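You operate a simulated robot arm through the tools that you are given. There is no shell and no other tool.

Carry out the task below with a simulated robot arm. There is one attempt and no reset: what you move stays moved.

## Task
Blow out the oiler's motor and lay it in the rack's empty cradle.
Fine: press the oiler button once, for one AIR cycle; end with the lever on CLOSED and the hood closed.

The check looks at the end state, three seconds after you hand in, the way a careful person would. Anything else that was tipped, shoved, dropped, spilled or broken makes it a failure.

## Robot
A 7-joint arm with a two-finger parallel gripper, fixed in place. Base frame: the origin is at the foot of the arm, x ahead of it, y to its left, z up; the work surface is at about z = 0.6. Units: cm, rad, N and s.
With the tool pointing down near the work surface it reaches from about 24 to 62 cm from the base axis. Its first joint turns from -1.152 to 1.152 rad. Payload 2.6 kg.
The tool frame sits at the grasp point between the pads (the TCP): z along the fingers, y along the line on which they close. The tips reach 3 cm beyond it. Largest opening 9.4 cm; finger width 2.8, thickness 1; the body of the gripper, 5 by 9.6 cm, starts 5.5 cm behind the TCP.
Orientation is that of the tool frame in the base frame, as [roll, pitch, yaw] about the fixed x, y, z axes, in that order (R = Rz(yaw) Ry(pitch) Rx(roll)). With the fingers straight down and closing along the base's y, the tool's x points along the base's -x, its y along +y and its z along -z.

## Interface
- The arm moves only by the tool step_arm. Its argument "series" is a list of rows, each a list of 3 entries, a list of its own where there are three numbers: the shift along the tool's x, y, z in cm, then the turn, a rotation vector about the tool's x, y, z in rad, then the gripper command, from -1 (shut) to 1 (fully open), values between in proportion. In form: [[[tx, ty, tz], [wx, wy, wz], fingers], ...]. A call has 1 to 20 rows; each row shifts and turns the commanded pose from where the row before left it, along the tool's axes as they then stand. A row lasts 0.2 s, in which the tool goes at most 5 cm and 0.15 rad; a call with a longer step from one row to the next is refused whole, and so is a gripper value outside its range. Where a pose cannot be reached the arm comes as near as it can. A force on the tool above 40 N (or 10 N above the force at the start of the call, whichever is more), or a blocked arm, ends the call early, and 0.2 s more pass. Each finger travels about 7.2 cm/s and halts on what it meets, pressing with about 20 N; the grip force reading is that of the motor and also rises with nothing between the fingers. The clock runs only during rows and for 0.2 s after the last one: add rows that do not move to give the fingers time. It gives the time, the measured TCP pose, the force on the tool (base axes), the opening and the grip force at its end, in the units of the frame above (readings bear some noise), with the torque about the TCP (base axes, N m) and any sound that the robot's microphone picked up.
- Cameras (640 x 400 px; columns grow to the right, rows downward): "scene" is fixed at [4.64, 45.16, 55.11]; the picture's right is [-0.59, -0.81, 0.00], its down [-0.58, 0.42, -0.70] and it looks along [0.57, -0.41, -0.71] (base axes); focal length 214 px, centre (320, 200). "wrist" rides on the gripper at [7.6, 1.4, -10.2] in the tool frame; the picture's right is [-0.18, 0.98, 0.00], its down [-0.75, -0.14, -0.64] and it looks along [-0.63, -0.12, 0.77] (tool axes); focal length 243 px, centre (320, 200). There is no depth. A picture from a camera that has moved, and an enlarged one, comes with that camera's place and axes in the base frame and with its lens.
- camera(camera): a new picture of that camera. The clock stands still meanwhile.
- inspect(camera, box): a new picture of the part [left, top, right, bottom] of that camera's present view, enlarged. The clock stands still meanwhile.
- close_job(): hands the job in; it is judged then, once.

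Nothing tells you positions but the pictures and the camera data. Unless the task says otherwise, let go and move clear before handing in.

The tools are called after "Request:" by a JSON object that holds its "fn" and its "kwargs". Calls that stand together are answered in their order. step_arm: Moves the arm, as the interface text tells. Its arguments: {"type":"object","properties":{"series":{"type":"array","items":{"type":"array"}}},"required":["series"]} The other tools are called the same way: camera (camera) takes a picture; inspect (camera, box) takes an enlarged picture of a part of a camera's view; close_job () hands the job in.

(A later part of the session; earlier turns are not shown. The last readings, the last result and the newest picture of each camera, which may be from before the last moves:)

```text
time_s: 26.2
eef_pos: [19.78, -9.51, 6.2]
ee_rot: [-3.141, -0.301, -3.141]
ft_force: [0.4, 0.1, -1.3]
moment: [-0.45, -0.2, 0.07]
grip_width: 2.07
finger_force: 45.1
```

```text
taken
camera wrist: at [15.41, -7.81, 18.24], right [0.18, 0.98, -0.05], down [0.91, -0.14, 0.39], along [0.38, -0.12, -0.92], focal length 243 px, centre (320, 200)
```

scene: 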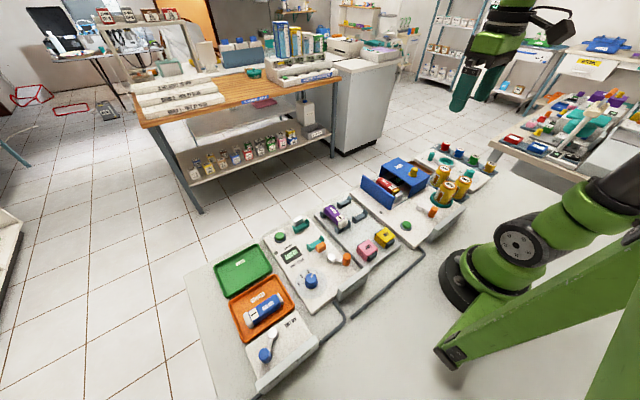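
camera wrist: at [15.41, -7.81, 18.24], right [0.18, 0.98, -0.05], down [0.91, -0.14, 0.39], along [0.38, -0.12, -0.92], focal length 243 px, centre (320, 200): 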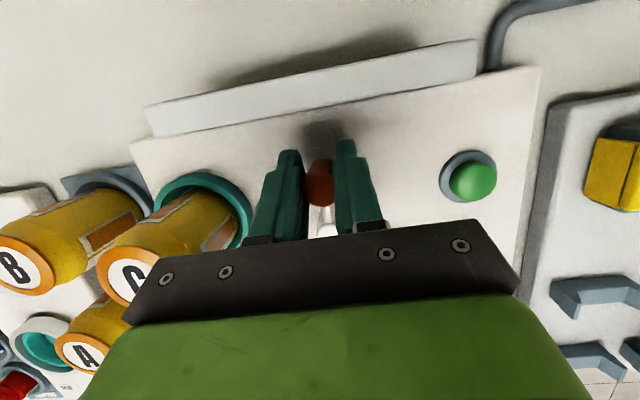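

Knob held (2.07 cm wide). I'll loosen slightly and swing it along its arc toward AIR (+y).

Request:
{"fn": "step_arm", "kwargs": {"series": [[[0, 0, 0], [0, 0, 0], -0.48], [[-0.02, 0.38, 0], [0, 0, 0], -0.48], [[-0.04, 0.37, -0.02], [0, 0, 0], -0.48], [[-0.08, 0.36, -0.03], [0, 0, 0], -0.48], [[-0.11, 0.36, -0.03], [0, 0, 0], -0.48], [[-0.14, 0.34, -0.04], [0, 0, 0], -0.48], [[-0.17, 0.34, -0.05], [0, 0, 0], -0.48], [[-0.19, 0.32, -0.06], [0, 0, 0], -0.48], [[-0.21, 0.3, -0.06], [0, 0, 0], -0.48], [[0, 0, 0], [0, 0, 0], -0.48]]}}

Request:
{"fn": "camera", "kwargs": {"camera": "wrist"}}

Request:
{"fn": "inspect", "kwargs": {"camera": "scene", "box": [400, 170, 470, 230]}}

```text
time_s: 28.4
eef_pos: [20.8, -6.4, 6.08]
ee_rot: [3.14, -0.3, 3.14]
ft_force: [-0.3, 0.2, 0.2]
moment: [0.01, -0.04, 0.01]
grip_width: 2.44
finger_force: 0.0
```

```text
taken
camera wrist: at [16.42, -4.95, 18.22], right [0.18, 0.98, -0.05], down [0.91, -0.14, 0.39], along [0.38, -0.12, -0.92], focal length 243 px, centre (320, 200)
```

wrist: 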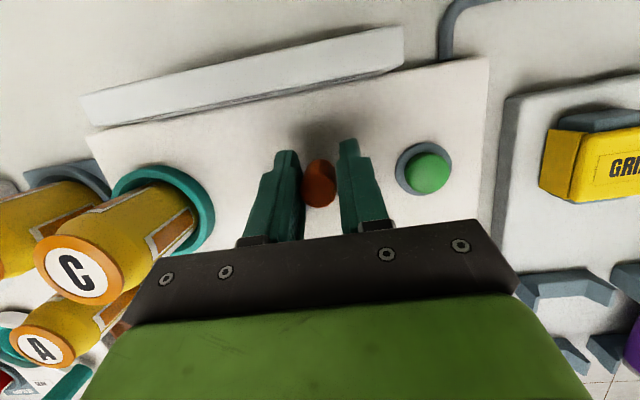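

```text
6.67 times, centred on (435, 200) of scene
camera zoom: at [4.64, 45.16, 55.11], right [-0.59, -0.81, 0.0], down [-0.58, 0.42, -0.7], along [0.57, -0.41, -0.71], focal length 1430 px, centre (-447, 200)
```

zoom: 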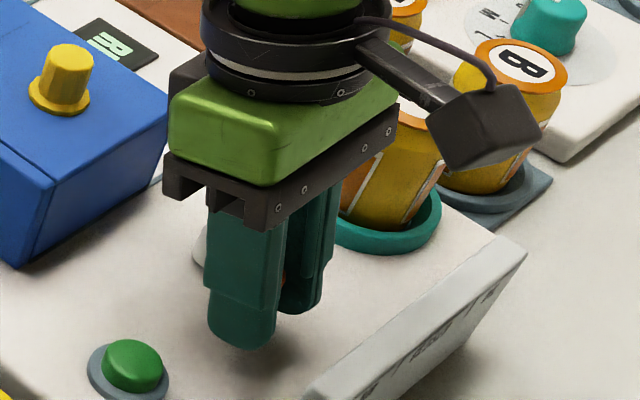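

The lever follows freely (~42° now). I'll feel for its end stop with small steps.

Request:
{"fn": "step_arm", "kwargs": {"series": [[[-0.2, 0.25, -0.07], [0, 0, 0], -0.48], [[0, 0, 0], [0, 0, 0], -0.48]]}}

Request:
{"fn": "step_arm", "kwargs": {"series": [[[-0.2, 0.25, -0.07], [0, 0, 0], -0.48], [[0, 0, 0], [0, 0, 0], -0.48]]}}

Request:
{"fn": "inspect", "kwargs": {"camera": "wrist", "box": [240, 100, 480, 250]}}

```text
time_s: 29.0
eef_pos: [20.92, -6.34, 6.26]
ee_rot: [3.141, -0.3, 3.14]
ft_force: [1.4, 0.8, -0.6]
moment: [0.0, -0.01, -0.02]
grip_width: 2.49
finger_force: 0.5
```

```text
time_s: 29.6
eef_pos: [21.14, -6.19, 6.22]
ee_rot: [3.141, -0.301, 3.139]
ft_force: [0.6, -0.1, -0.7]
moment: [-0.01, 0.01, -0.03]
grip_width: 2.45
finger_force: 0.1
```

```text
2.67 times, centred on (360, 175) of wrist
camera zoom: at [16.85, -4.5, 18.25], right [0.18, 0.98, -0.05], down [0.91, -0.14, 0.39], along [0.38, -0.12, -0.92], focal length 647 px, centre (213, 267)
```

zoom: 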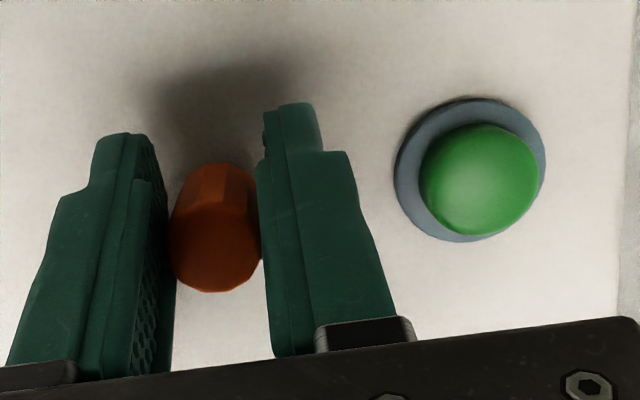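

Free movement still; let me open, lift and see where the lever settles.

Request:
{"fn": "step_arm", "kwargs": {"series": [[[0, 0, 0], [0, 0, 0], -0.2], [[0, 0, -1], [0, 0, 0], -0.2], [[0, 0, -1.5], [0, 0, 0], -0.2], [[0, 0, -2], [0, 0, 0], -0.2], [[0, 0, -3], [0, 0, 0], -0.2], [[0, 0, -3], [0, 0, 0], -0.2], [[0, 0, 0], [0, 0, 0], -0.2]]}}

Request:
{"fn": "camera", "kwargs": {"camera": "wrist"}}

Request:
{"fn": "inspect", "kwargs": {"camera": "scene", "box": [390, 170, 460, 230]}}

```text
time_s: 31.2
eef_pos: [24.29, -6.26, 16.36]
ee_rot: [-3.141, -0.303, -3.141]
ft_force: [-0.5, 0.1, 0.1]
moment: [0.03, 0.0, -0.02]
grip_width: 3.77
finger_force: 0.1
```

```text
taken
camera wrist: at [19.89, -4.58, 28.34], right [0.18, 0.98, -0.05], down [0.91, -0.14, 0.39], along [0.38, -0.12, -0.92], focal length 243 px, centre (320, 200)
```

wrist: 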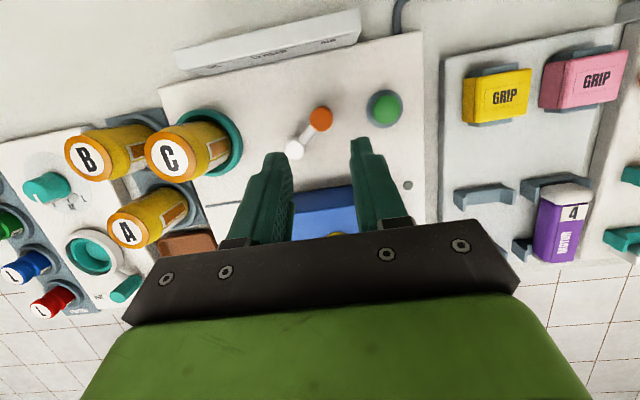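

```text
6.67 times, centred on (425, 200) of scene
camera zoom: at [4.64, 45.16, 55.11], right [-0.59, -0.81, 0.0], down [-0.58, 0.42, -0.7], along [0.57, -0.41, -0.71], focal length 1430 px, centre (-380, 200)
```

zoom: 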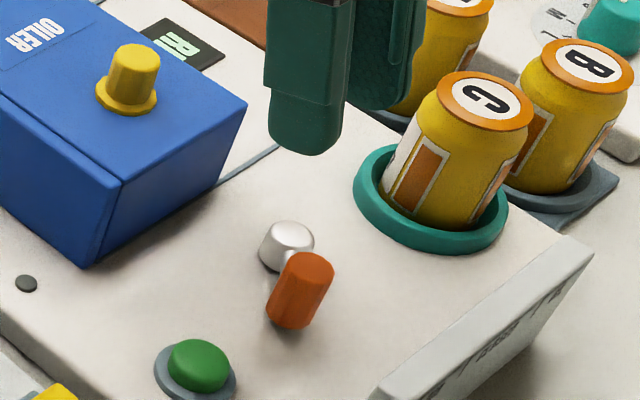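

The lever now points toward AIR at roughly 50°. I'll inspect the lever and the panel labels from here, which seem visible too.

Request:
{"fn": "inspect", "kwargs": {"camera": "wrist", "box": [165, 0, 405, 170]}}

Request:
{"fn": "inspect", "kwargs": {"camera": "wrist", "box": [180, 10, 370, 80]}}

```text
2.35 times, centred on (285, 85) of wrist
camera zoom: at [19.89, -4.58, 28.34], right [0.18, 0.98, -0.05], down [0.91, -0.14, 0.39], along [0.38, -0.12, -0.92], focal length 571 px, centre (402, 471)
```

zoom: 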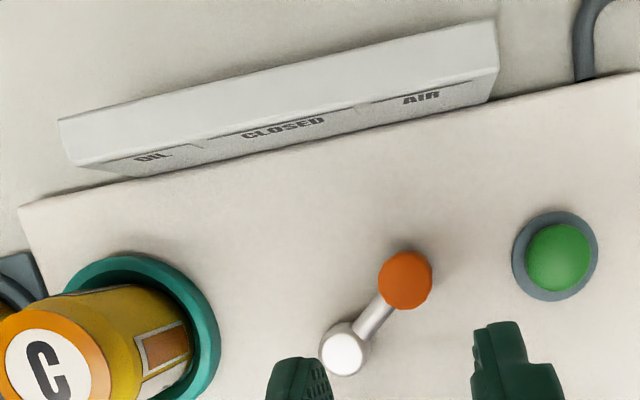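

```text
3.37 times, centred on (275, 45) of wrist
camera zoom: at [19.89, -4.58, 28.34], right [0.18, 0.98, -0.05], down [0.91, -0.14, 0.39], along [0.38, -0.12, -0.92], focal length 817 px, centre (472, 722)
```

zoom: 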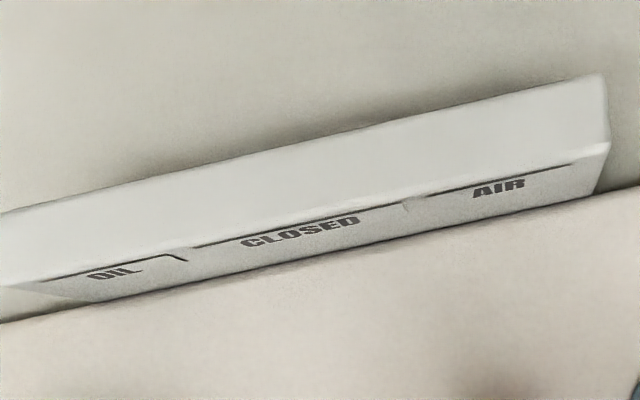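

Labels confirmed again (OIL / CLOSED / AIR) with the lever well over in AIR. I'll check the display before pressing.

Request:
{"fn": "inspect", "kwargs": {"camera": "scene", "box": [395, 165, 425, 185]}}

Request:
{"fn": "step_arm", "kwargs": {"series": [[[1, 1.5, 0], [0, 0, 0], -1], [[1, 2, 0], [0, 0, 0], -1], [[0.5, 2, 0], [0, 0, 0], -1], [[0, 0.5, 0], [0, 0, 0], -1], [[0, 0, 0], [0, 0, 0], -1], [[0, 0, 0], [0, 0, 0], -1]]}}

Request:
{"fn": "camera", "kwargs": {"camera": "wrist"}}

```text
16.00 times, centred on (410, 175) of scene
camera zoom: at [4.64, 45.16, 55.11], right [-0.59, -0.81, 0.0], down [-0.58, 0.42, -0.7], along [0.57, -0.41, -0.71], focal length 3432 px, centre (-1120, 600)
```

zoom: 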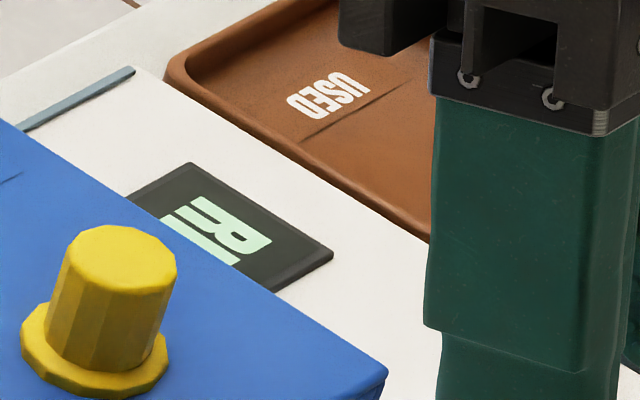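

```text
time_s: 32.6
eef_pos: [21.84, -0.21, 16.82]
ee_rot: [-3.141, -0.302, -3.142]
ft_force: [0.6, 0.1, 0.1]
moment: [-0.01, 0.02, 0.0]
grip_width: 0.01
finger_force: 19.9
```

```text
taken
camera wrist: at [17.54, 1.48, 28.91], right [0.18, 0.98, -0.05], down [0.91, -0.14, 0.39], along [0.38, -0.12, -0.92], focal length 243 px, centre (320, 200)
```

wrist: 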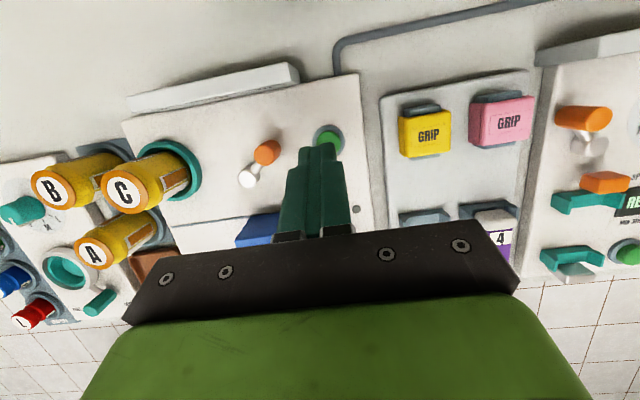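

Display still shows READY. Gripper is closed; the button is at ≈ (21.8, -0.2). I'll lower the closed fingertips to just above it.

Request:
{"fn": "step_arm", "kwargs": {"series": [[[-0.48, 0, 1.39], [0, 0, 0], -1], [[-0.48, 0, 1.39], [0, 0, 0], -1], [[-0.48, 0, 1.39], [0, 0, 0], -1], [[-0.48, 0, 1.39], [0, 0, 0], -1], [[-0.47, 0, 1.39], [0, 0, 0], -1], [[-0.47, 0, 1.39], [0, 0, 0], -1], [[0, 0, 0], [0, 0, 0], -1]]}}

Request:
{"fn": "inspect", "kwargs": {"camera": "scene", "box": [380, 190, 440, 240]}}

Request:
{"fn": "inspect", "kwargs": {"camera": "wrist", "box": [220, 60, 460, 240]}}

```text
time_s: 34.2
eef_pos: [22.09, 0.05, 8.1]
ee_rot: [3.14, -0.299, 3.14]
ft_force: [0.2, 0.4, 0.0]
moment: [0.01, -0.02, 0.03]
grip_width: 0.03
finger_force: 19.8
```

```text
8.00 times, centred on (410, 215) of scene
camera zoom: at [4.64, 45.16, 55.11], right [-0.59, -0.81, 0.0], down [-0.58, 0.42, -0.7], along [0.57, -0.41, -0.71], focal length 1716 px, centre (-400, 80)
```

zoom: 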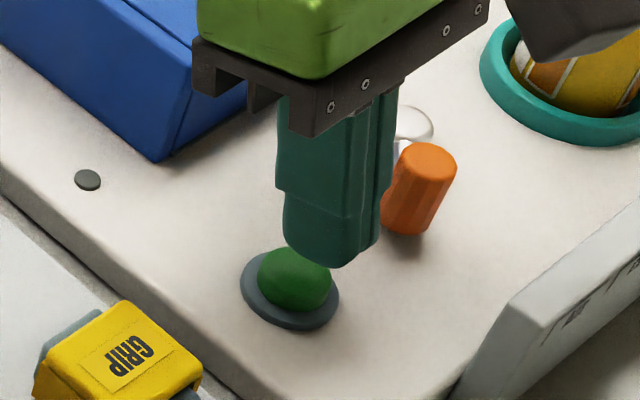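

```text
2.22 times, centred on (340, 150) of wrist
camera zoom: at [17.84, 1.58, 20.14], right [0.18, 0.98, -0.05], down [0.91, -0.14, 0.39], along [0.38, -0.12, -0.92], focal length 539 px, centre (276, 311)
```

zoom: 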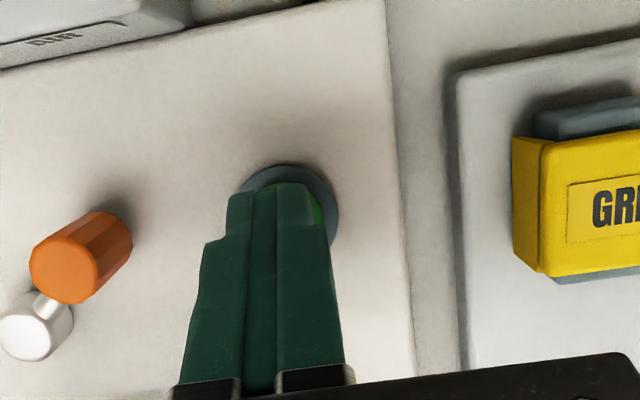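

The tips are a little offset from the button center; I'll shift slightly (+x, +y) and press straight down in small steps.

Request:
{"fn": "step_arm", "kwargs": {"series": [[[-0.2, 0.2, 0], [0, 0, 0], -1], [[-0.15, 0, 0.48], [0, 0, 0], -1], [[-0.15, 0, 0.48], [0, 0, 0], -1], [[-0.06, 0, 0.19], [0, 0, 0], -1], [[0, 0, 0], [0, 0, 0], -1]]}}

Request:
{"fn": "inspect", "kwargs": {"camera": "scene", "box": [380, 190, 440, 240]}}

Request:
{"fn": "inspect", "kwargs": {"camera": "wrist", "box": [220, 60, 460, 240]}}

```text
time_s: 35.4
eef_pos: [22.34, 0.02, 6.81]
ee_rot: [3.141, -0.301, 3.141]
ft_force: [-0.5, -0.2, -0.3]
moment: [0.0, 0.0, 0.01]
grip_width: 0.01
finger_force: 19.9
```

```text
8.00 times, centred on (410, 215) of scene
camera zoom: at [4.64, 45.16, 55.11], right [-0.59, -0.81, 0.0], down [-0.58, 0.42, -0.7], along [0.57, -0.41, -0.71], focal length 1716 px, centre (-400, 80)
```

zoom: 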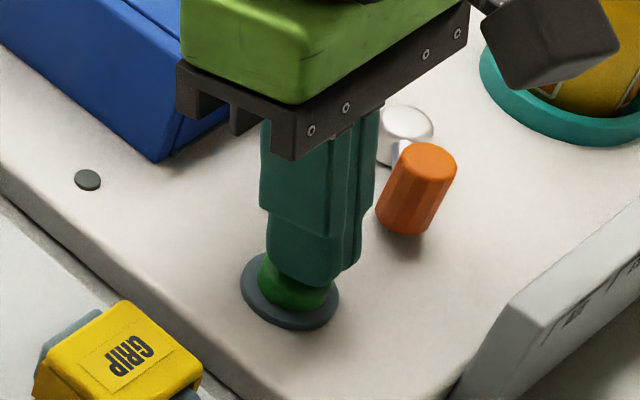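

```text
2.22 times, centred on (340, 150) of wrist
camera zoom: at [18.08, 1.65, 18.86], right [0.18, 0.98, -0.05], down [0.91, -0.14, 0.39], along [0.38, -0.12, -0.92], focal length 539 px, centre (276, 311)
```

zoom: 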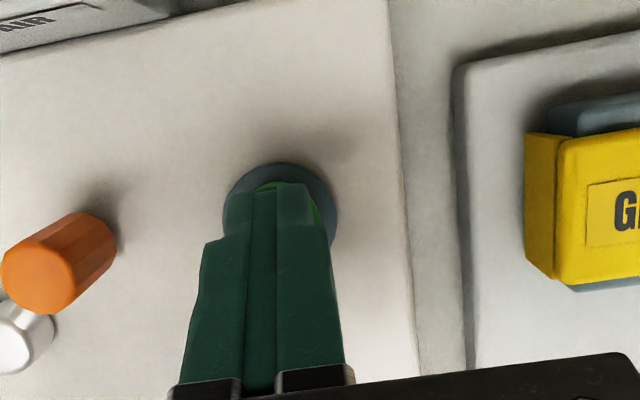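

Tips are just above the button. A tiny recentering, then press.

Request:
{"fn": "step_arm", "kwargs": {"series": [[[-0.15, 0.15, 0], [0, 0, 0], -1], [[-0.06, 0, 0.19], [0, 0, 0], -1], [[-0.06, 0, 0.19], [0, 0, 0], -1], [[0, 0, 0], [0, 0, 0], -1]]}}

```text
time_s: 36.4
eef_pos: [22.45, 0.27, 6.37]
ee_rot: [3.14, -0.301, 3.138]
ft_force: [1.8, 0.7, 1.7]
moment: [0.05, -0.02, -0.01]
grip_width: 0.0
finger_force: 19.1
```

Request:
{"fn": "step_arm", "kwargs": {"series": [[[-0.045, 0, 0.143], [0, 0, 0], -1], [[-0.045, 0, 0.143], [0, 0, 0], -1], [[0, 0, 0], [0, 0, 0], -1]]}}

Request:
{"fn": "inspect", "kwargs": {"camera": "scene", "box": [380, 190, 440, 240]}}

```text
time_s: 37.2
eef_pos: [22.49, 0.25, 6.2]
ee_rot: [-3.141, -0.3, -3.142]
ft_force: [0.8, 1.1, 4.1]
moment: [0.02, -0.07, 0.02]
grip_width: 0.0
finger_force: 19.9
heard: click
```

```text
8.00 times, centred on (410, 215) of scene
camera zoom: at [4.64, 45.16, 55.11], right [-0.59, -0.81, 0.0], down [-0.58, 0.42, -0.7], along [0.57, -0.41, -0.71], focal length 1716 px, centre (-400, 80)
```

zoom: 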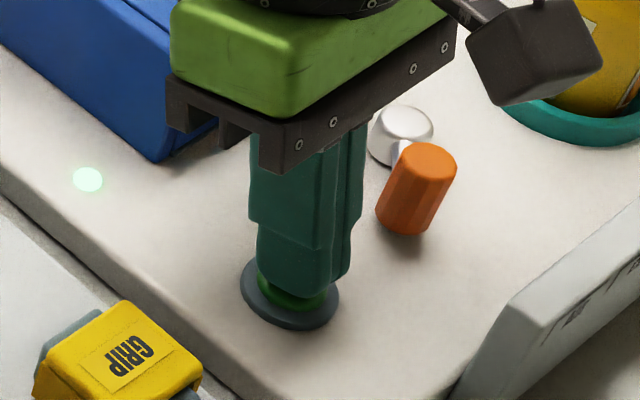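

Heard a click and the indicator lamp lit: the AIR cycle is running. I'll lift off straight up and wait.

Request:
{"fn": "step_arm", "kwargs": {"series": [[[0.3, 0, -0.95], [0, 0, 0], -1], [[0.6, 0, -1.9], [0, 0, 0], -1], [[0.6, 0, -1.9], [0, 0, 0], -1], [[0.6, 0, -1.9], [0, 0, 0], -1], [[0, 0, 0], [0, 0, 0], -1]]}}

Request:
{"fn": "camera", "kwargs": {"camera": "wrist"}}

Request:
{"fn": "inspect", "kwargs": {"camera": "scene", "box": [380, 160, 470, 240]}}

Request:
{"fn": "inspect", "kwargs": {"camera": "scene", "box": [395, 165, 425, 185]}}

```text
time_s: 38.4
eef_pos: [22.47, 0.24, 13.1]
ee_rot: [-3.141, -0.3, 3.14]
ft_force: [0.2, 0.5, -0.4]
moment: [0.01, 0.02, -0.01]
grip_width: 0.0
finger_force: 20.3
```

```text
taken
camera wrist: at [18.1, 1.79, 25.16], right [0.18, 0.98, -0.05], down [0.91, -0.14, 0.39], along [0.38, -0.12, -0.92], focal length 243 px, centre (320, 200)
```

wrist: 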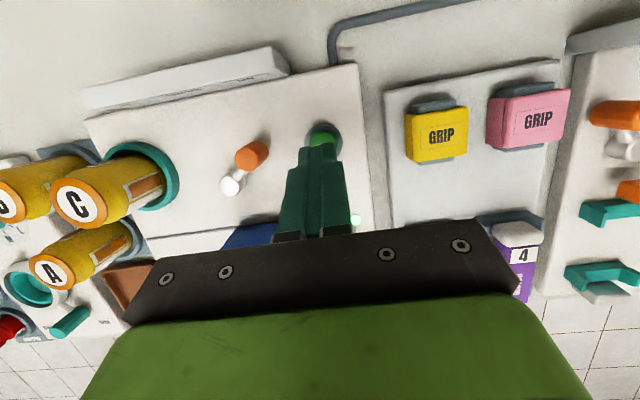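

```text
5.00 times, centred on (425, 200) of scene
camera zoom: at [4.64, 45.16, 55.11], right [-0.59, -0.81, 0.0], down [-0.58, 0.42, -0.7], along [0.57, -0.41, -0.71], focal length 1072 px, centre (-205, 200)
```

zoom: 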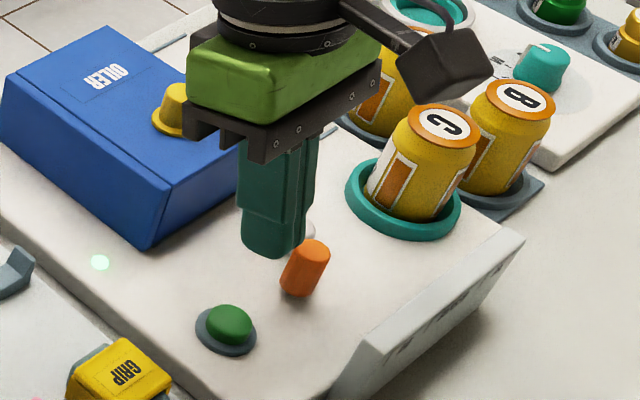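

```text
16.00 times, centred on (410, 175) of scene
camera zoom: at [4.64, 45.16, 55.11], right [-0.59, -0.81, 0.0], down [-0.58, 0.42, -0.7], along [0.57, -0.41, -0.71], focal length 3432 px, centre (-1120, 600)
```

zoom: 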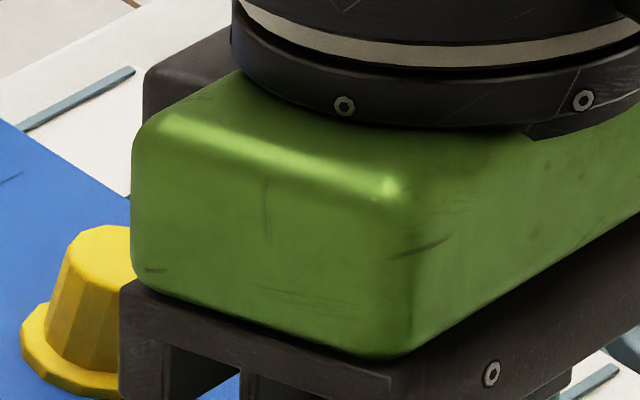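

The lamp is still on. I'll wait for the cycle to finish, without touching anything.

Request:
{"fn": "step_arm", "kwargs": {"series": [[[0, 0, -1], [0, 0, 0], -1], [[0, 0, -1], [0, 0, 0], -1], [[0, 0, -1], [0, 0, 0], -1], [[0, 0, 0], [0, 0, 0], -1], [[0, 0, 0], [0, 0, 0], -1], [[0, 0, 0], [0, 0, 0], -1], [[0, 0, 0], [0, 0, 0], -1], [[0, 0, 0], [0, 0, 0], -1], [[0, 0, 0], [0, 0, 0], -1], [[0, 0, 0], [0, 0, 0], -1]]}}

Request:
{"fn": "inspect", "kwargs": {"camera": "scene", "box": [380, 160, 470, 240]}}

Request:
{"fn": "camera", "kwargs": {"camera": "wrist"}}

```text
time_s: 40.6
eef_pos: [23.26, 0.2, 15.91]
ee_rot: [3.142, -0.301, 3.139]
ft_force: [0.0, -0.3, 0.6]
moment: [0.03, -0.01, -0.01]
grip_width: 0.0
finger_force: 19.7
```

```text
5.00 times, centred on (425, 200) of scene
camera zoom: at [4.64, 45.16, 55.11], right [-0.59, -0.81, 0.0], down [-0.58, 0.42, -0.7], along [0.57, -0.41, -0.71], focal length 1072 px, centre (-205, 200)
```

zoom: 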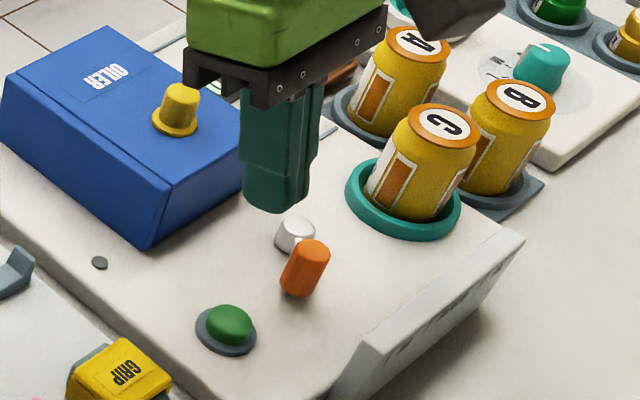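

```text
taken
camera wrist: at [18.98, 1.81, 28.0], right [0.18, 0.98, -0.05], down [0.91, -0.14, 0.39], along [0.38, -0.12, -0.92], focal length 243 px, centre (320, 200)
```

wrist: 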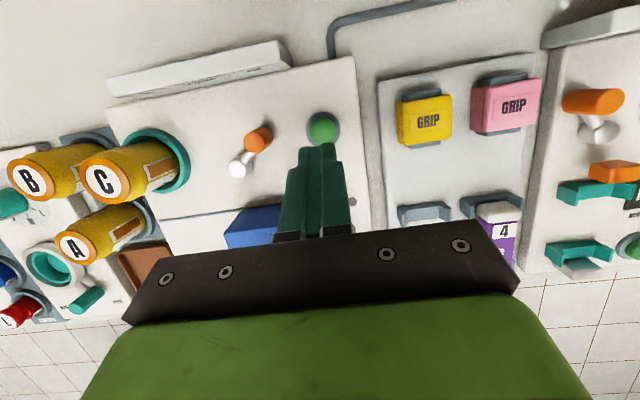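

The lamp went off: the cycle is over. I'll move up and look at the display for the result.

Request:
{"fn": "step_arm", "kwargs": {"series": [[[0, -1, -2], [0, -0.1, 0], -0.2], [[-2, -1, -2], [0, -0.1, 0], -0.2], [[-2, -1, -2], [0, -0.1, 0], -0.2], [[-2, -1, 0], [0, 0, 0], -0.2], [[0, 0, 0], [0, 0, 0], -0.2]]}}

Request:
{"fn": "camera", "kwargs": {"camera": "wrist"}}

Request:
{"fn": "inspect", "kwargs": {"camera": "wrist", "box": [180, 90, 340, 190]}}

Request:
{"fn": "inspect", "kwargs": {"camera": "scene", "box": [395, 165, 425, 185]}}

```text
time_s: 41.8
eef_pos: [30.62, -3.71, 21.2]
ee_rot: [-3.141, -0.001, -3.141]
ft_force: [1.0, -0.7, 0.2]
moment: [0.03, -0.02, -0.01]
grip_width: 3.74
finger_force: 0.1
```

```text
taken
camera wrist: at [22.86, -2.16, 31.42], right [0.18, 0.98, 0.0], down [0.75, -0.14, 0.64], along [0.63, -0.12, -0.77], focal length 243 px, centre (320, 200)
```

wrist: 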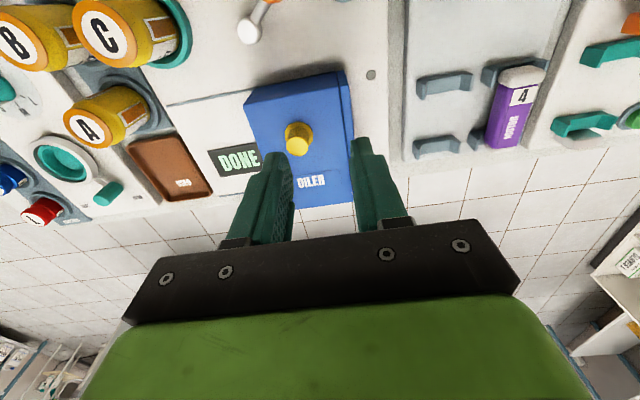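

```text
4.00 times, centred on (260, 140) of wrist
camera zoom: at [22.86, -2.16, 31.42], right [0.18, 0.98, 0.0], down [0.75, -0.14, 0.64], along [0.63, -0.12, -0.77], focal length 970 px, centre (560, 440)
```

zoom: 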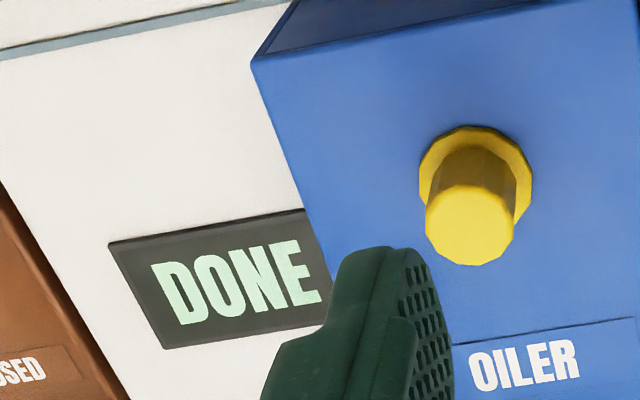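

```text
16.00 times, centred on (410, 175) of scene
camera zoom: at [4.64, 45.16, 55.11], right [-0.59, -0.81, 0.0], down [-0.58, 0.42, -0.7], along [0.57, -0.41, -0.71], focal length 3432 px, centre (-1120, 600)
```

zoom: 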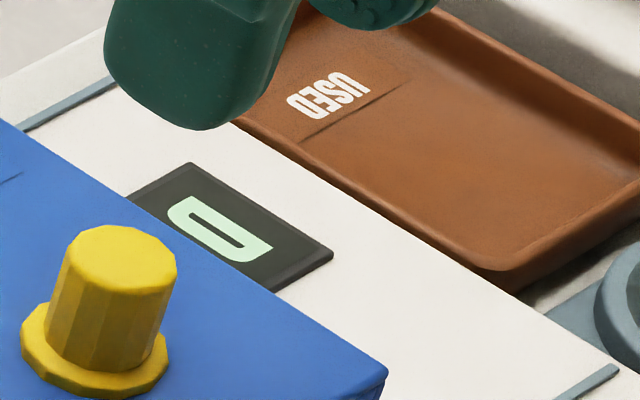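

Display reads DONE. Next, return the lever to CLOSED: approach its knob again at ≈ (21.5, -6.1).

Request:
{"fn": "step_arm", "kwargs": {"series": [[[2.1, -0.8, 0], [0, 0, 0], -0.2], [[2.1, -0.8, 0], [0, 0, 0], -0.2], [[2.1, -0.8, 0], [0, 0, 0], -0.2], [[0, 0, 0], [0, 0.1, 0], -0.2], [[0, 0, 0], [0, 0.1, 0], -0.2], [[0, 0, 0], [0, 0.1, 0], -0.2], [[0, 0, 0], [0, 0, 0], -0.2]]}}

Request:
{"fn": "inspect", "kwargs": {"camera": "wrist", "box": [200, 40, 440, 190]}}

```text
time_s: 43.4
eef_pos: [24.26, -6.17, 21.3]
ee_rot: [3.141, -0.301, -3.14]
ft_force: [-0.2, 0.5, -0.1]
moment: [-0.01, 0.02, -0.02]
grip_width: 3.78
finger_force: 0.0
```

```text
2.67 times, centred on (320, 115) of wrist
camera zoom: at [19.92, -4.64, 33.3], right [0.18, 0.98, -0.05], down [0.91, -0.14, 0.39], along [0.38, -0.12, -0.92], focal length 647 px, centre (320, 427)
```

zoom: 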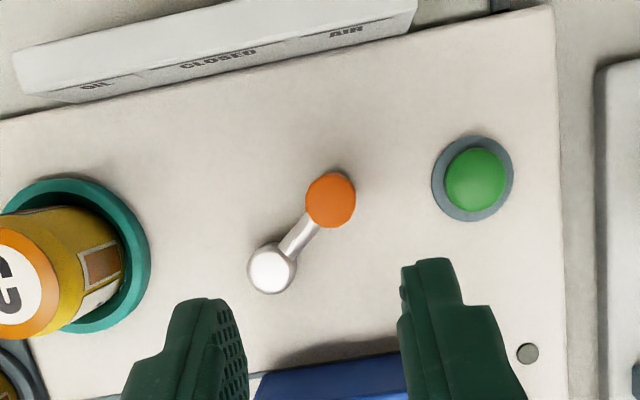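

Knob at ≈ (21.6, -6.0). Descending around it.

Request:
{"fn": "step_arm", "kwargs": {"series": [[[-0.2, 0.01, 1.52], [0, 0, 0], -0.2], [[-0.2, 0.01, 1.52], [0, 0, 0], -0.2], [[-0.2, 0.01, 1.52], [0, 0, 0], -0.2], [[-0.2, 0.01, 1.52], [0, 0, 0], -0.2], [[-0.2, 0.01, 1.52], [0, 0, 0], -0.2], [[-0.2, 0.01, 1.52], [0, 0, 0], -0.2], [[-0.2, 0.01, 1.52], [0, 0, 0], -0.2], [[0, 0, 0], [0, 0, 0], -0.2]]}}

Request:
{"fn": "inspect", "kwargs": {"camera": "wrist", "box": [200, 90, 440, 240]}}

```text
time_s: 45.2
eef_pos: [22.31, -6.23, 10.72]
ee_rot: [-3.141, -0.302, 3.141]
ft_force: [0.9, 0.8, -0.5]
moment: [0.0, 0.01, -0.01]
grip_width: 3.75
finger_force: 0.1
```

```text
2.67 times, centred on (320, 165) of wrist
camera zoom: at [18.01, -4.54, 22.71], right [0.18, 0.98, -0.05], down [0.91, -0.14, 0.39], along [0.38, -0.12, -0.92], focal length 647 px, centre (320, 293)
```

zoom: 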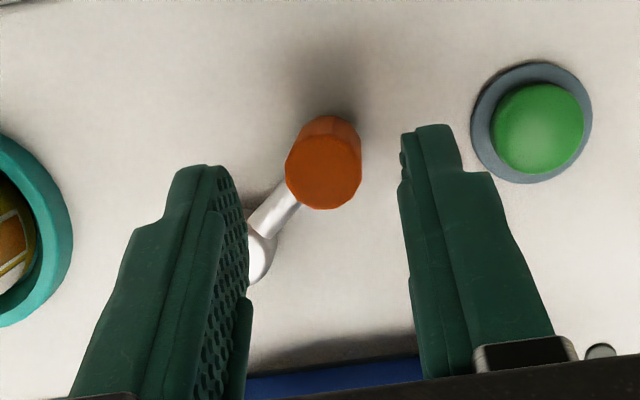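

Request:
{"fn": "step_arm", "kwargs": {"series": [[[-0.1, 0.05, 1.52], [0, 0, 0], -0.2], [[-0.1, 0.05, 1.52], [0, 0, 0], -0.2], [[-0.1, 0, 1.45], [0, 0, 0], -0.2], [[0, 0, 0], [0, 0, 0], -0.45], [[0, 0, 0], [0, 0, 0], -0.48]]}}

Request:
{"fn": "inspect", "kwargs": {"camera": "wrist", "box": [200, 90, 440, 240]}}

```text
time_s: 46.4
eef_pos: [21.24, -5.91, 6.29]
ee_rot: [3.14, -0.299, 3.14]
ft_force: [-1.5, -2.1, 0.5]
moment: [-0.06, 0.05, -0.05]
grip_width: 2.54
finger_force: 0.8
```

```text
2.67 times, centred on (320, 165) of wrist
camera zoom: at [17.0, -4.4, 18.37], right [0.18, 0.98, -0.05], down [0.91, -0.14, 0.39], along [0.38, -0.12, -0.92], focal length 647 px, centre (320, 293)
```

zoom: 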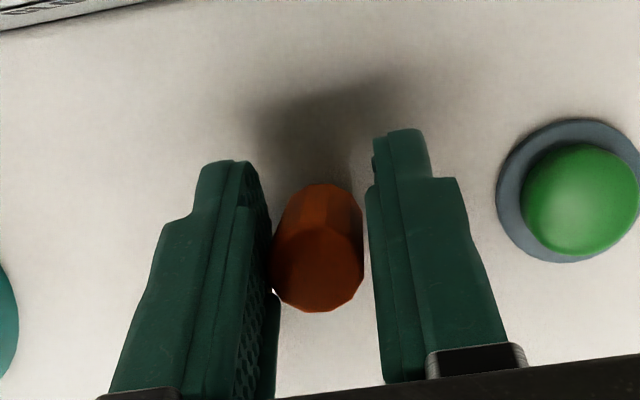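

Now swinging the knob back along its arc to the center (CLOSED) position.

Request:
{"fn": "step_arm", "kwargs": {"series": [[[0.26, -0.27, 0.08], [0, 0, 0], -0.48], [[0.26, -0.27, 0.08], [0, 0, 0], -0.48], [[0.21, -0.32, 0.065], [0, 0, 0], -0.48], [[0.21, -0.32, 0.065], [0, 0, 0], -0.48], [[0.15, -0.35, 0.05], [0, 0, 0], -0.48], [[0.15, -0.35, 0.05], [0, 0, 0], -0.48], [[0.095, -0.37, 0.03], [0, 0, 0], -0.48], [[0.095, -0.37, 0.03], [0, 0, 0], -0.48], [[0.03, -0.38, 0.01], [0, 0, 0], -0.48], [[0.03, -0.38, 0.01], [0, 0, 0], -0.48], [[0, 0, 0], [0, 0, 0], -0.48]]}}

Request:
{"fn": "camera", "kwargs": {"camera": "wrist"}}

```text
time_s: 48.8
eef_pos: [19.85, -9.41, 6.31]
ee_rot: [3.141, -0.298, 3.14]
ft_force: [-0.2, 0.1, 0.3]
moment: [-0.01, -0.01, -0.01]
grip_width: 2.42
finger_force: 0.1
```

```text
taken
camera wrist: at [15.47, -7.77, 18.31], right [0.18, 0.98, -0.05], down [0.91, -0.14, 0.39], along [0.38, -0.12, -0.92], focal length 243 px, centre (320, 200)
```

wrist: 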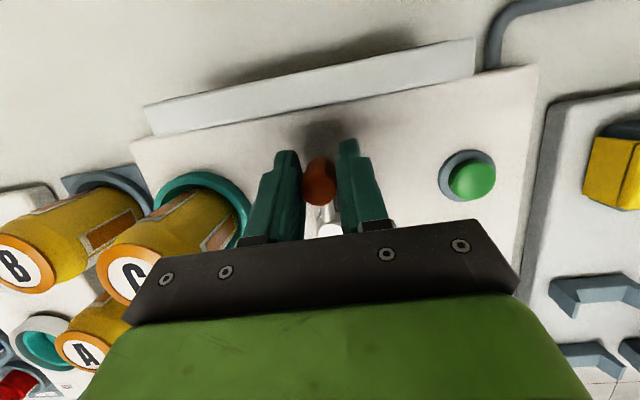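

Nearly centered. A small nudge and a brief grip to center it exactly, then release and lift.

Request:
{"fn": "step_arm", "kwargs": {"series": [[[0, -0.08, 0], [0, 0, 0], -0.48], [[0, 0, 0], [0, 0, 0], -0.65], [[0, 0, 0], [0, 0, 0], -0.65], [[0, 0, 0], [0, 0, 0], -0.4], [[0, 0, 0], [0, 0, 0], -0.2], [[0, 0, -1], [0, 0, 0], -0.2], [[0, 0, -1.5], [0, 0, 0], -0.2], [[0, 0, -2], [0, 0, 0], -0.2], [[0, 0, -3], [0, 0, 0], -0.2], [[0, 0, -3], [0, 0, 0], -0.2], [[0, 0, -3], [0, 0, 0], -0.2], [[0, 0, 0], [0, 0, 0], -0.2]]}}

Request:
{"fn": "inspect", "kwargs": {"camera": "wrist", "box": [160, 0, 440, 190]}}

Request:
{"fn": "inspect", "kwargs": {"camera": "scene", "box": [390, 180, 460, 240]}}

```text
time_s: 51.4
eef_pos: [23.92, -9.5, 19.16]
ee_rot: [-3.141, -0.301, 3.141]
ft_force: [0.3, -0.3, -0.9]
moment: [0.01, -0.02, 0.0]
grip_width: 3.75
finger_force: 0.0
```

```text
2.11 times, centred on (300, 95) of wrist
camera zoom: at [19.57, -7.89, 31.15], right [0.18, 0.98, -0.05], down [0.91, -0.14, 0.39], along [0.38, -0.12, -0.92], focal length 511 px, centre (362, 421)
```

zoom: 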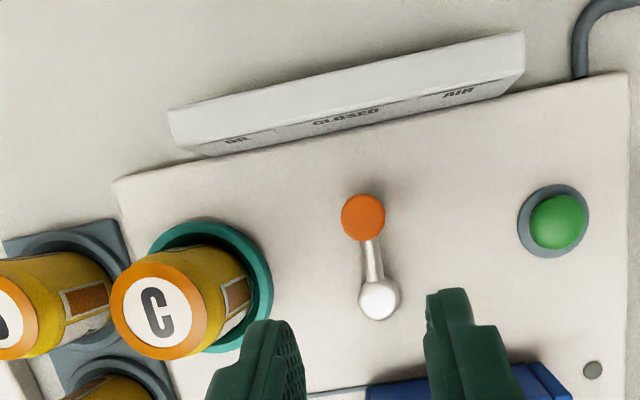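

```text
6.67 times, centred on (425, 210) of scene
camera zoom: at [4.64, 45.16, 55.11], right [-0.59, -0.81, 0.0], down [-0.58, 0.42, -0.7], along [0.57, -0.41, -0.71], focal length 1430 px, centre (-380, 133)
```

zoom: 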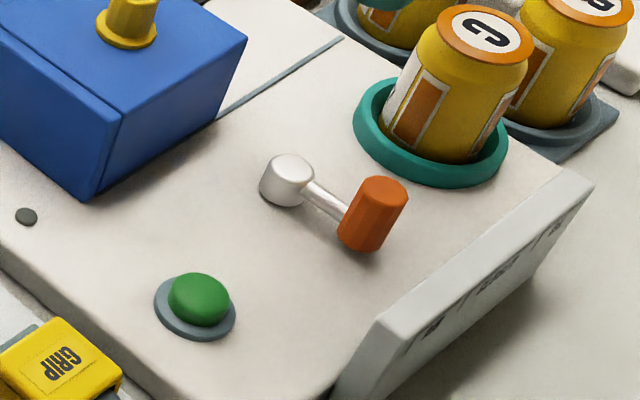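

Lever is exactly back on CLOSED. Next: open the hood — move over its knob at ≈ (32.2, -6.5).

Request:
{"fn": "step_arm", "kwargs": {"series": [[[0, 0, -1], [0, -0.1, 0], 0.1], [[0, 0, 0], [0, -0.1, 0], 0.1], [[0, 0, 0], [0, -0.1, 0], 0.1], [[-2, 0.75, 0], [0, 0, 0], 0.1], [[-2, 0.75, 0], [0, 0, 0], 0.1], [[-2, 0.75, 0], [0, 0, 0], 0.1], [[-2, 0.75, 0], [0, 0, 0], 0.1], [[0, 0, 0], [0, 0, 0], 0.1]]}}

Request:
{"fn": "camera", "kwargs": {"camera": "wrist"}}

```text
time_s: 53.2
eef_pos: [32.17, -6.64, 19.95]
ee_rot: [3.141, 0.001, 3.139]
ft_force: [-0.3, -0.1, -0.2]
moment: [-0.02, 0.03, -0.01]
grip_width: 5.18
finger_force: 0.1
```

```text
taken
camera wrist: at [24.47, -4.94, 30.26], right [0.19, 0.98, 0.0], down [0.75, -0.14, 0.64], along [0.63, -0.12, -0.77], focal length 243 px, centre (320, 200)
```

wrist: 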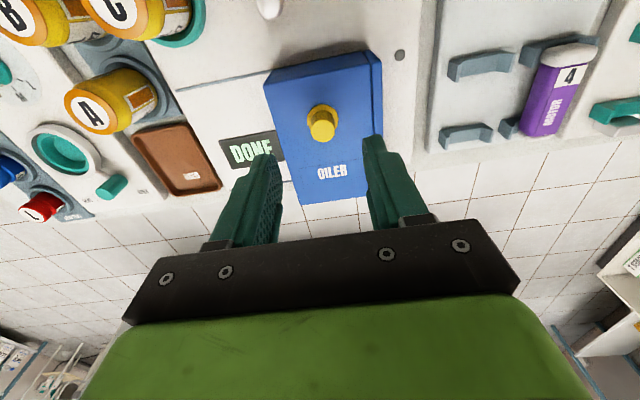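

Aligned. Descend, grip, and draw the hood open in -y.

Request:
{"fn": "step_arm", "kwargs": {"series": [[[0, 0.15, 1.6], [0, 0, 0], 0.1], [[0, 0.1, 1.6], [0, 0, 0], 0.1], [[0, 0, 1.6], [0, 0, 0], 0.1], [[0, 0, 1.6], [0, 0, 0], 0.1], [[0, 0, 0.9], [0, 0, 0], 0.1], [[0, 0, 0.4], [0, 0, 0], 0.1], [[0, 0, 0], [0, 0, 0], -0.3], [[0, 0, 0], [0, 0, 0], -0.8], [[0, 0, 0], [0, 0, 0], -0.8], [[0, 0, 0], [0, 0, 0], -0.8]]}}

```text
time_s: 55.4
eef_pos: [32.03, -6.5, 12.34]
ee_rot: [-3.137, 0.0, 3.139]
ft_force: [1.1, -21.1, -9.4]
moment: [-0.36, -0.06, -0.34]
grip_width: 2.11
finger_force: 45.0
```

Gripped. Pulling the hood open by about 8 cm.

Request:
{"fn": "step_arm", "kwargs": {"series": [[[0, -0.4, 0], [0, 0, 0], -0.8], [[0, -0.5, 0], [0, 0, 0], -0.8], [[0, -0.6, 0], [0, 0, 0], -0.8], [[0, -0.6, 0], [0, 0, 0], -0.8], [[0, -0.6, 0], [0, 0, 0], -0.8], [[0, -0.6, 0], [0, 0, 0], -0.8], [[0, -0.6, 0], [0, 0, 0], -0.8], [[0, -0.6, 0], [0, 0, 0], -0.8], [[0, -0.6, 0], [0, 0, 0], -0.8], [[0, -0.6, 0], [0, 0, 0], -0.8], [[0, -0.6, 0], [0, 0, 0], -0.8], [[0, -0.6, 0], [0, 0, 0], -0.8], [[0, -0.6, 0], [0, 0, 0], -0.8], [[0, -0.5, 0], [0, 0, 0], -0.8], [[0, -0.2, 0], [0, 0, 0], -0.8], [[0, 0, 0], [0, 0, 0], -0.8]]}}

Request:
{"fn": "inspect", "kwargs": {"camera": "scene", "box": [350, 130, 470, 210]}}

```text
time_s: 58.8
eef_pos: [32.02, -14.42, 12.39]
ee_rot: [3.14, -0.001, 3.138]
ft_force: [-14.9, 0.1, -6.2]
moment: [-0.18, 0.84, 0.08]
grip_width: 2.13
finger_force: 45.9
```

```text
5.00 times, centred on (410, 170) of scene
camera zoom: at [4.64, 45.16, 55.11], right [-0.59, -0.81, 0.0], down [-0.58, 0.42, -0.7], along [0.57, -0.41, -0.71], focal length 1072 px, centre (-130, 350)
```

zoom: 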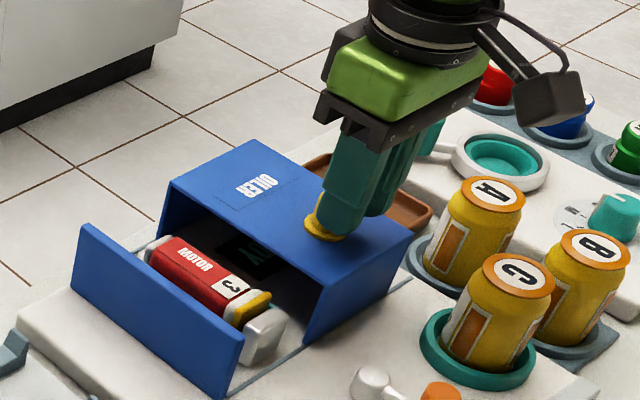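

Hood open. Release, rise, and look down at the motor.

Request:
{"fn": "step_arm", "kwargs": {"series": [[[0, 0, 0], [0, 0, 0], -0.2], [[0, 0, 0], [0, 0, 0], 0.1], [[0, 0, -1], [0, 0, 0], 0.1], [[0, 0, -2], [0, 0, 0], 0.1], [[0, 0, -2.5], [0, 0, 0], 0.1], [[0, 1.5, -2.5], [0, 0, 0], 0.1], [[0, 2.5, -2], [0, 0, 0], 0.1], [[0, 2.5, 0], [0, 0, 0], 0.1], [[0, 1.5, 0], [0, 0, 0], 0.1], [[0, 0, 0], [0, 0, 0], 0.1]]}}

Request:
{"fn": "camera", "kwargs": {"camera": "wrist"}}

Request:
{"fn": "inspect", "kwargs": {"camera": "wrist", "box": [220, 30, 440, 180]}}

Request:
{"fn": "inspect", "kwargs": {"camera": "scene", "box": [355, 160, 415, 210]}}

```text
time_s: 61.0
eef_pos: [32.02, -6.25, 22.45]
ee_rot: [3.141, 0.0, 3.14]
ft_force: [0.1, 0.0, -0.9]
moment: [0.01, 0.04, -0.02]
grip_width: 5.17
finger_force: 0.1
```

```text
taken
camera wrist: at [24.36, -4.69, 32.7], right [0.18, 0.98, 0.0], down [0.75, -0.14, 0.64], along [0.63, -0.12, -0.77], focal length 243 px, centre (320, 200)
```

wrist: 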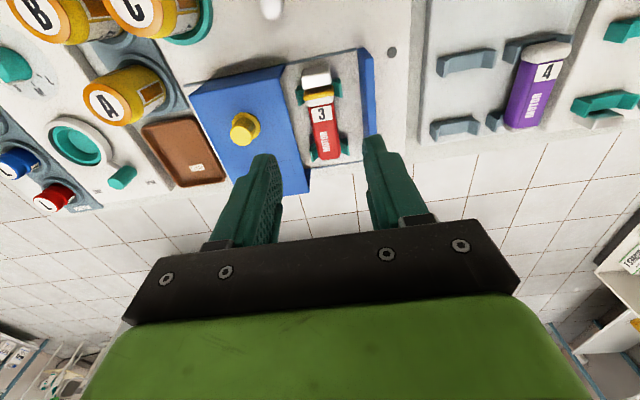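

```text
2.67 times, centred on (330, 105) of wrist
camera zoom: at [24.36, -4.69, 32.7], right [0.18, 0.98, 0.0], down [0.75, -0.14, 0.64], along [0.63, -0.12, -0.77], focal length 647 px, centre (293, 453)
```

zoom: 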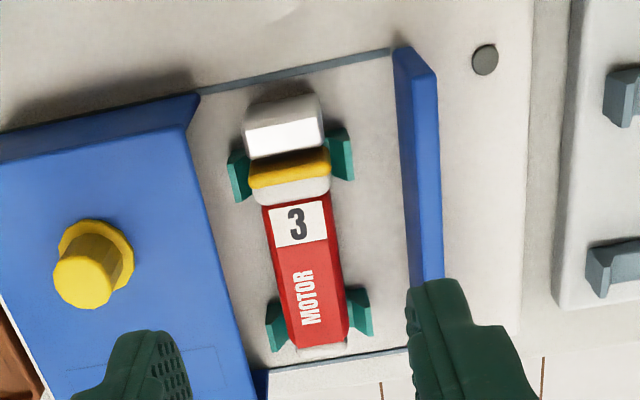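

```text
8.00 times, centred on (385, 185) of scene
camera zoom: at [4.64, 45.16, 55.11], right [-0.59, -0.81, 0.0], down [-0.58, 0.42, -0.7], along [0.57, -0.41, -0.71], focal length 1716 px, centre (-200, 320)
```

zoom: 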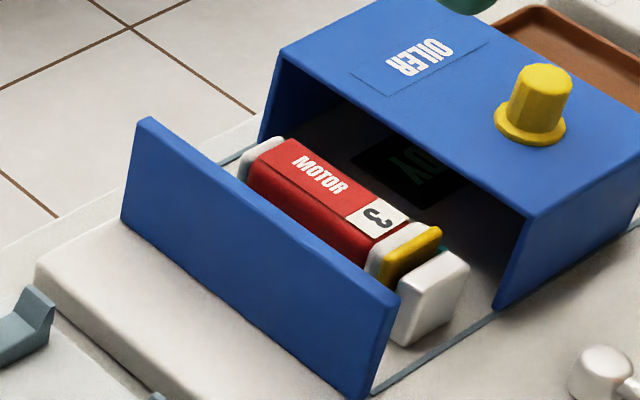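

The orange grime band on the motor is gone after the AIR blow. I'll take a closer look at the motor's ends before grasping.

Request:
{"fn": "inspect", "kwargs": {"camera": "wrist", "box": [290, 55, 360, 105]}}

Request:
{"fn": "inspect", "kwargs": {"camera": "wrist", "box": [420, 20, 640, 150]}}

Request:
{"fn": "inspect", "kwargs": {"camera": "scene", "box": [382, 172, 406, 190]}}

Request:
{"fn": "inspect", "kwargs": {"camera": "scene", "box": [315, 190, 375, 240]}}

```text
8.00 times, centred on (325, 80) of wrist
camera zoom: at [24.36, -4.69, 32.7], right [0.18, 0.98, 0.0], down [0.75, -0.14, 0.64], along [0.63, -0.12, -0.77], focal length 1941 px, centre (280, 1160)
```

zoom: 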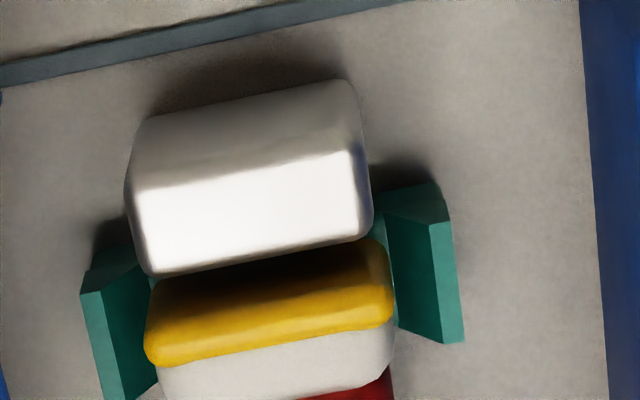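

```text
2.91 times, centred on (530, 85) of wrist
camera zoom: at [24.36, -4.69, 32.7], right [0.18, 0.98, 0.0], down [0.75, -0.14, 0.64], along [0.63, -0.12, -0.77], focal length 706 px, centre (-291, 534)
```

zoom: 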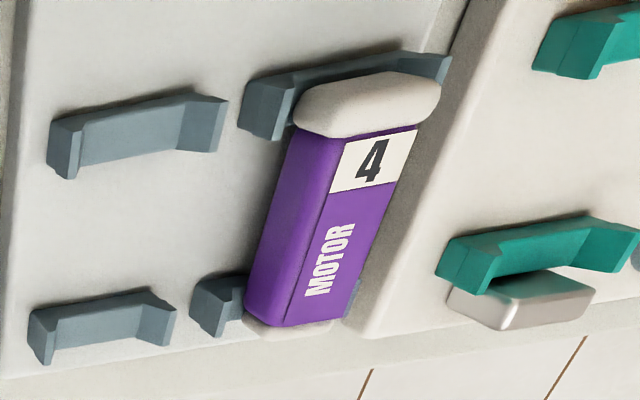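

```text
16.00 times, centred on (394, 181) of scene
camera zoom: at [4.64, 45.16, 55.11], right [-0.59, -0.81, 0.0], down [-0.58, 0.42, -0.7], along [0.57, -0.41, -0.71], focal length 3432 px, centre (-864, 504)
```

zoom: 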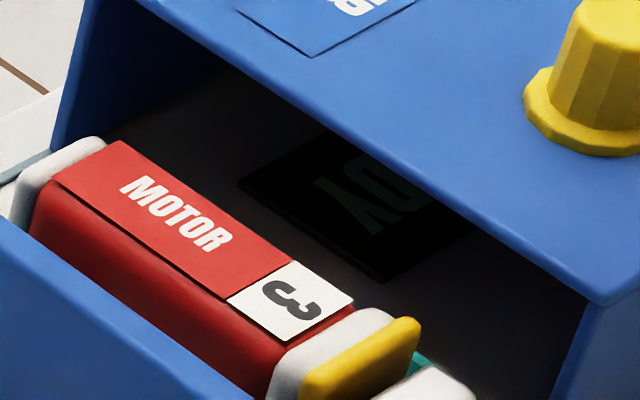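

```text
8.00 times, centred on (345, 215) of scene
camera zoom: at [4.64, 45.16, 55.11], right [-0.59, -0.81, 0.0], down [-0.58, 0.42, -0.7], along [0.57, -0.41, -0.71], focal length 1716 px, centre (120, 80)
```

zoom: 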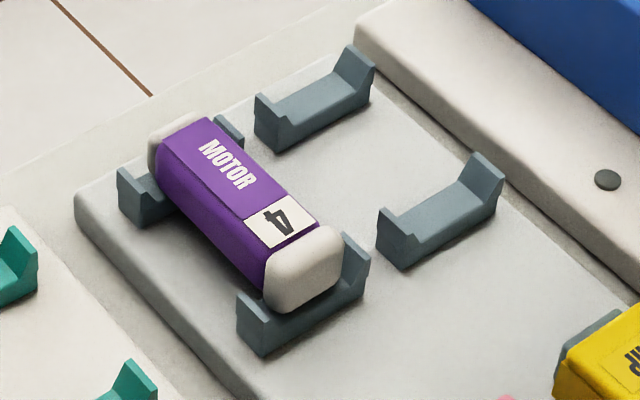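

Motor 3 lies along x at y ≈ -6.3, spanning x ≈ 31.5–41, top z ≈ 6.4. The hood is ~0.5 cm less open than at the start, so I'll open it a bit further for finger clearance.

Request:
{"fn": "step_arm", "kwargs": {"series": [[[0, -2.5, 1], [0, 0, 0], 0.1], [[0, -2.8, 1], [0, 0, 0], 0.1], [[0, -2.8, 1], [0, 0, 0], 0.1], [[0, 0, 1.5], [0, 0, 0], 0.1], [[0, 0, 1.5], [0, 0, 0], 0.1], [[0, 0, 1.5], [0, 0, 0], 0.1], [[0, 0, 1.5], [0, 0, 0], 0.1], [[0, 0, 1.0], [0, 0, 0], 0.1], [[0, 0, 0], [0, 0, 0], 0.1]]}}

Request:
{"fn": "inspect", "kwargs": {"camera": "wrist", "box": [200, 100, 440, 250]}}

```text
time_s: 63.0
eef_pos: [32.02, -14.55, 12.44]
ee_rot: [3.141, 0.001, 3.14]
ft_force: [0.9, 0.1, -0.6]
moment: [-0.01, 0.01, 0.01]
grip_width: 5.17
finger_force: 0.0
```

```text
2.67 times, centred on (320, 175) of wrist
camera zoom: at [24.39, -12.97, 22.69], right [0.19, 0.98, 0.0], down [0.75, -0.14, 0.64], along [0.63, -0.12, -0.77], focal length 647 px, centre (320, 267)
```

zoom: 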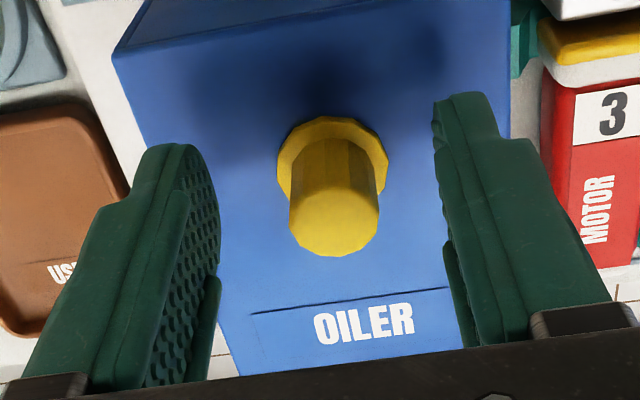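

Aligned on the knob again; grip and open ~0.8 cm more.

Request:
{"fn": "step_arm", "kwargs": {"series": [[[0, 0, 0.1], [0, 0, 0], -0.3], [[0, 0, 0], [0, 0, 0], -0.8], [[0, 0, 0], [0, 0, 0], -0.8], [[0, 0, 0], [0, 0, 0], -0.8], [[0, -0.3, 0], [0, 0, 0], -0.8], [[0, -0.3, 0], [0, 0, 0], -0.8], [[0, -0.3, 0], [0, 0, 0], -0.8], [[0, 0, 0], [0, 0, 0], -0.8]]}}

Request:
{"fn": "inspect", "kwargs": {"camera": "scene", "box": [355, 150, 435, 210]}}

```text
time_s: 64.8
eef_pos: [32.14, -15.39, 12.48]
ee_rot: [3.141, 0.001, 3.139]
ft_force: [-1.2, -0.3, 7.4]
moment: [0.24, -0.16, -0.02]
grip_width: 2.11
finger_force: 44.9
```

```text
6.67 times, centred on (395, 180) of scene
camera zoom: at [4.64, 45.16, 55.11], right [-0.59, -0.81, 0.0], down [-0.58, 0.42, -0.7], along [0.57, -0.41, -0.71], focal length 1430 px, centre (-180, 333)
```

zoom: 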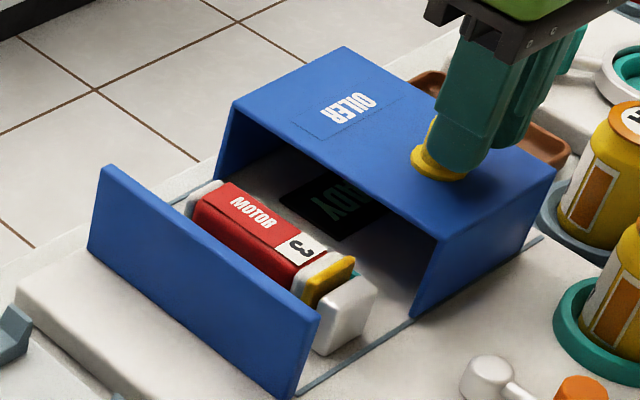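

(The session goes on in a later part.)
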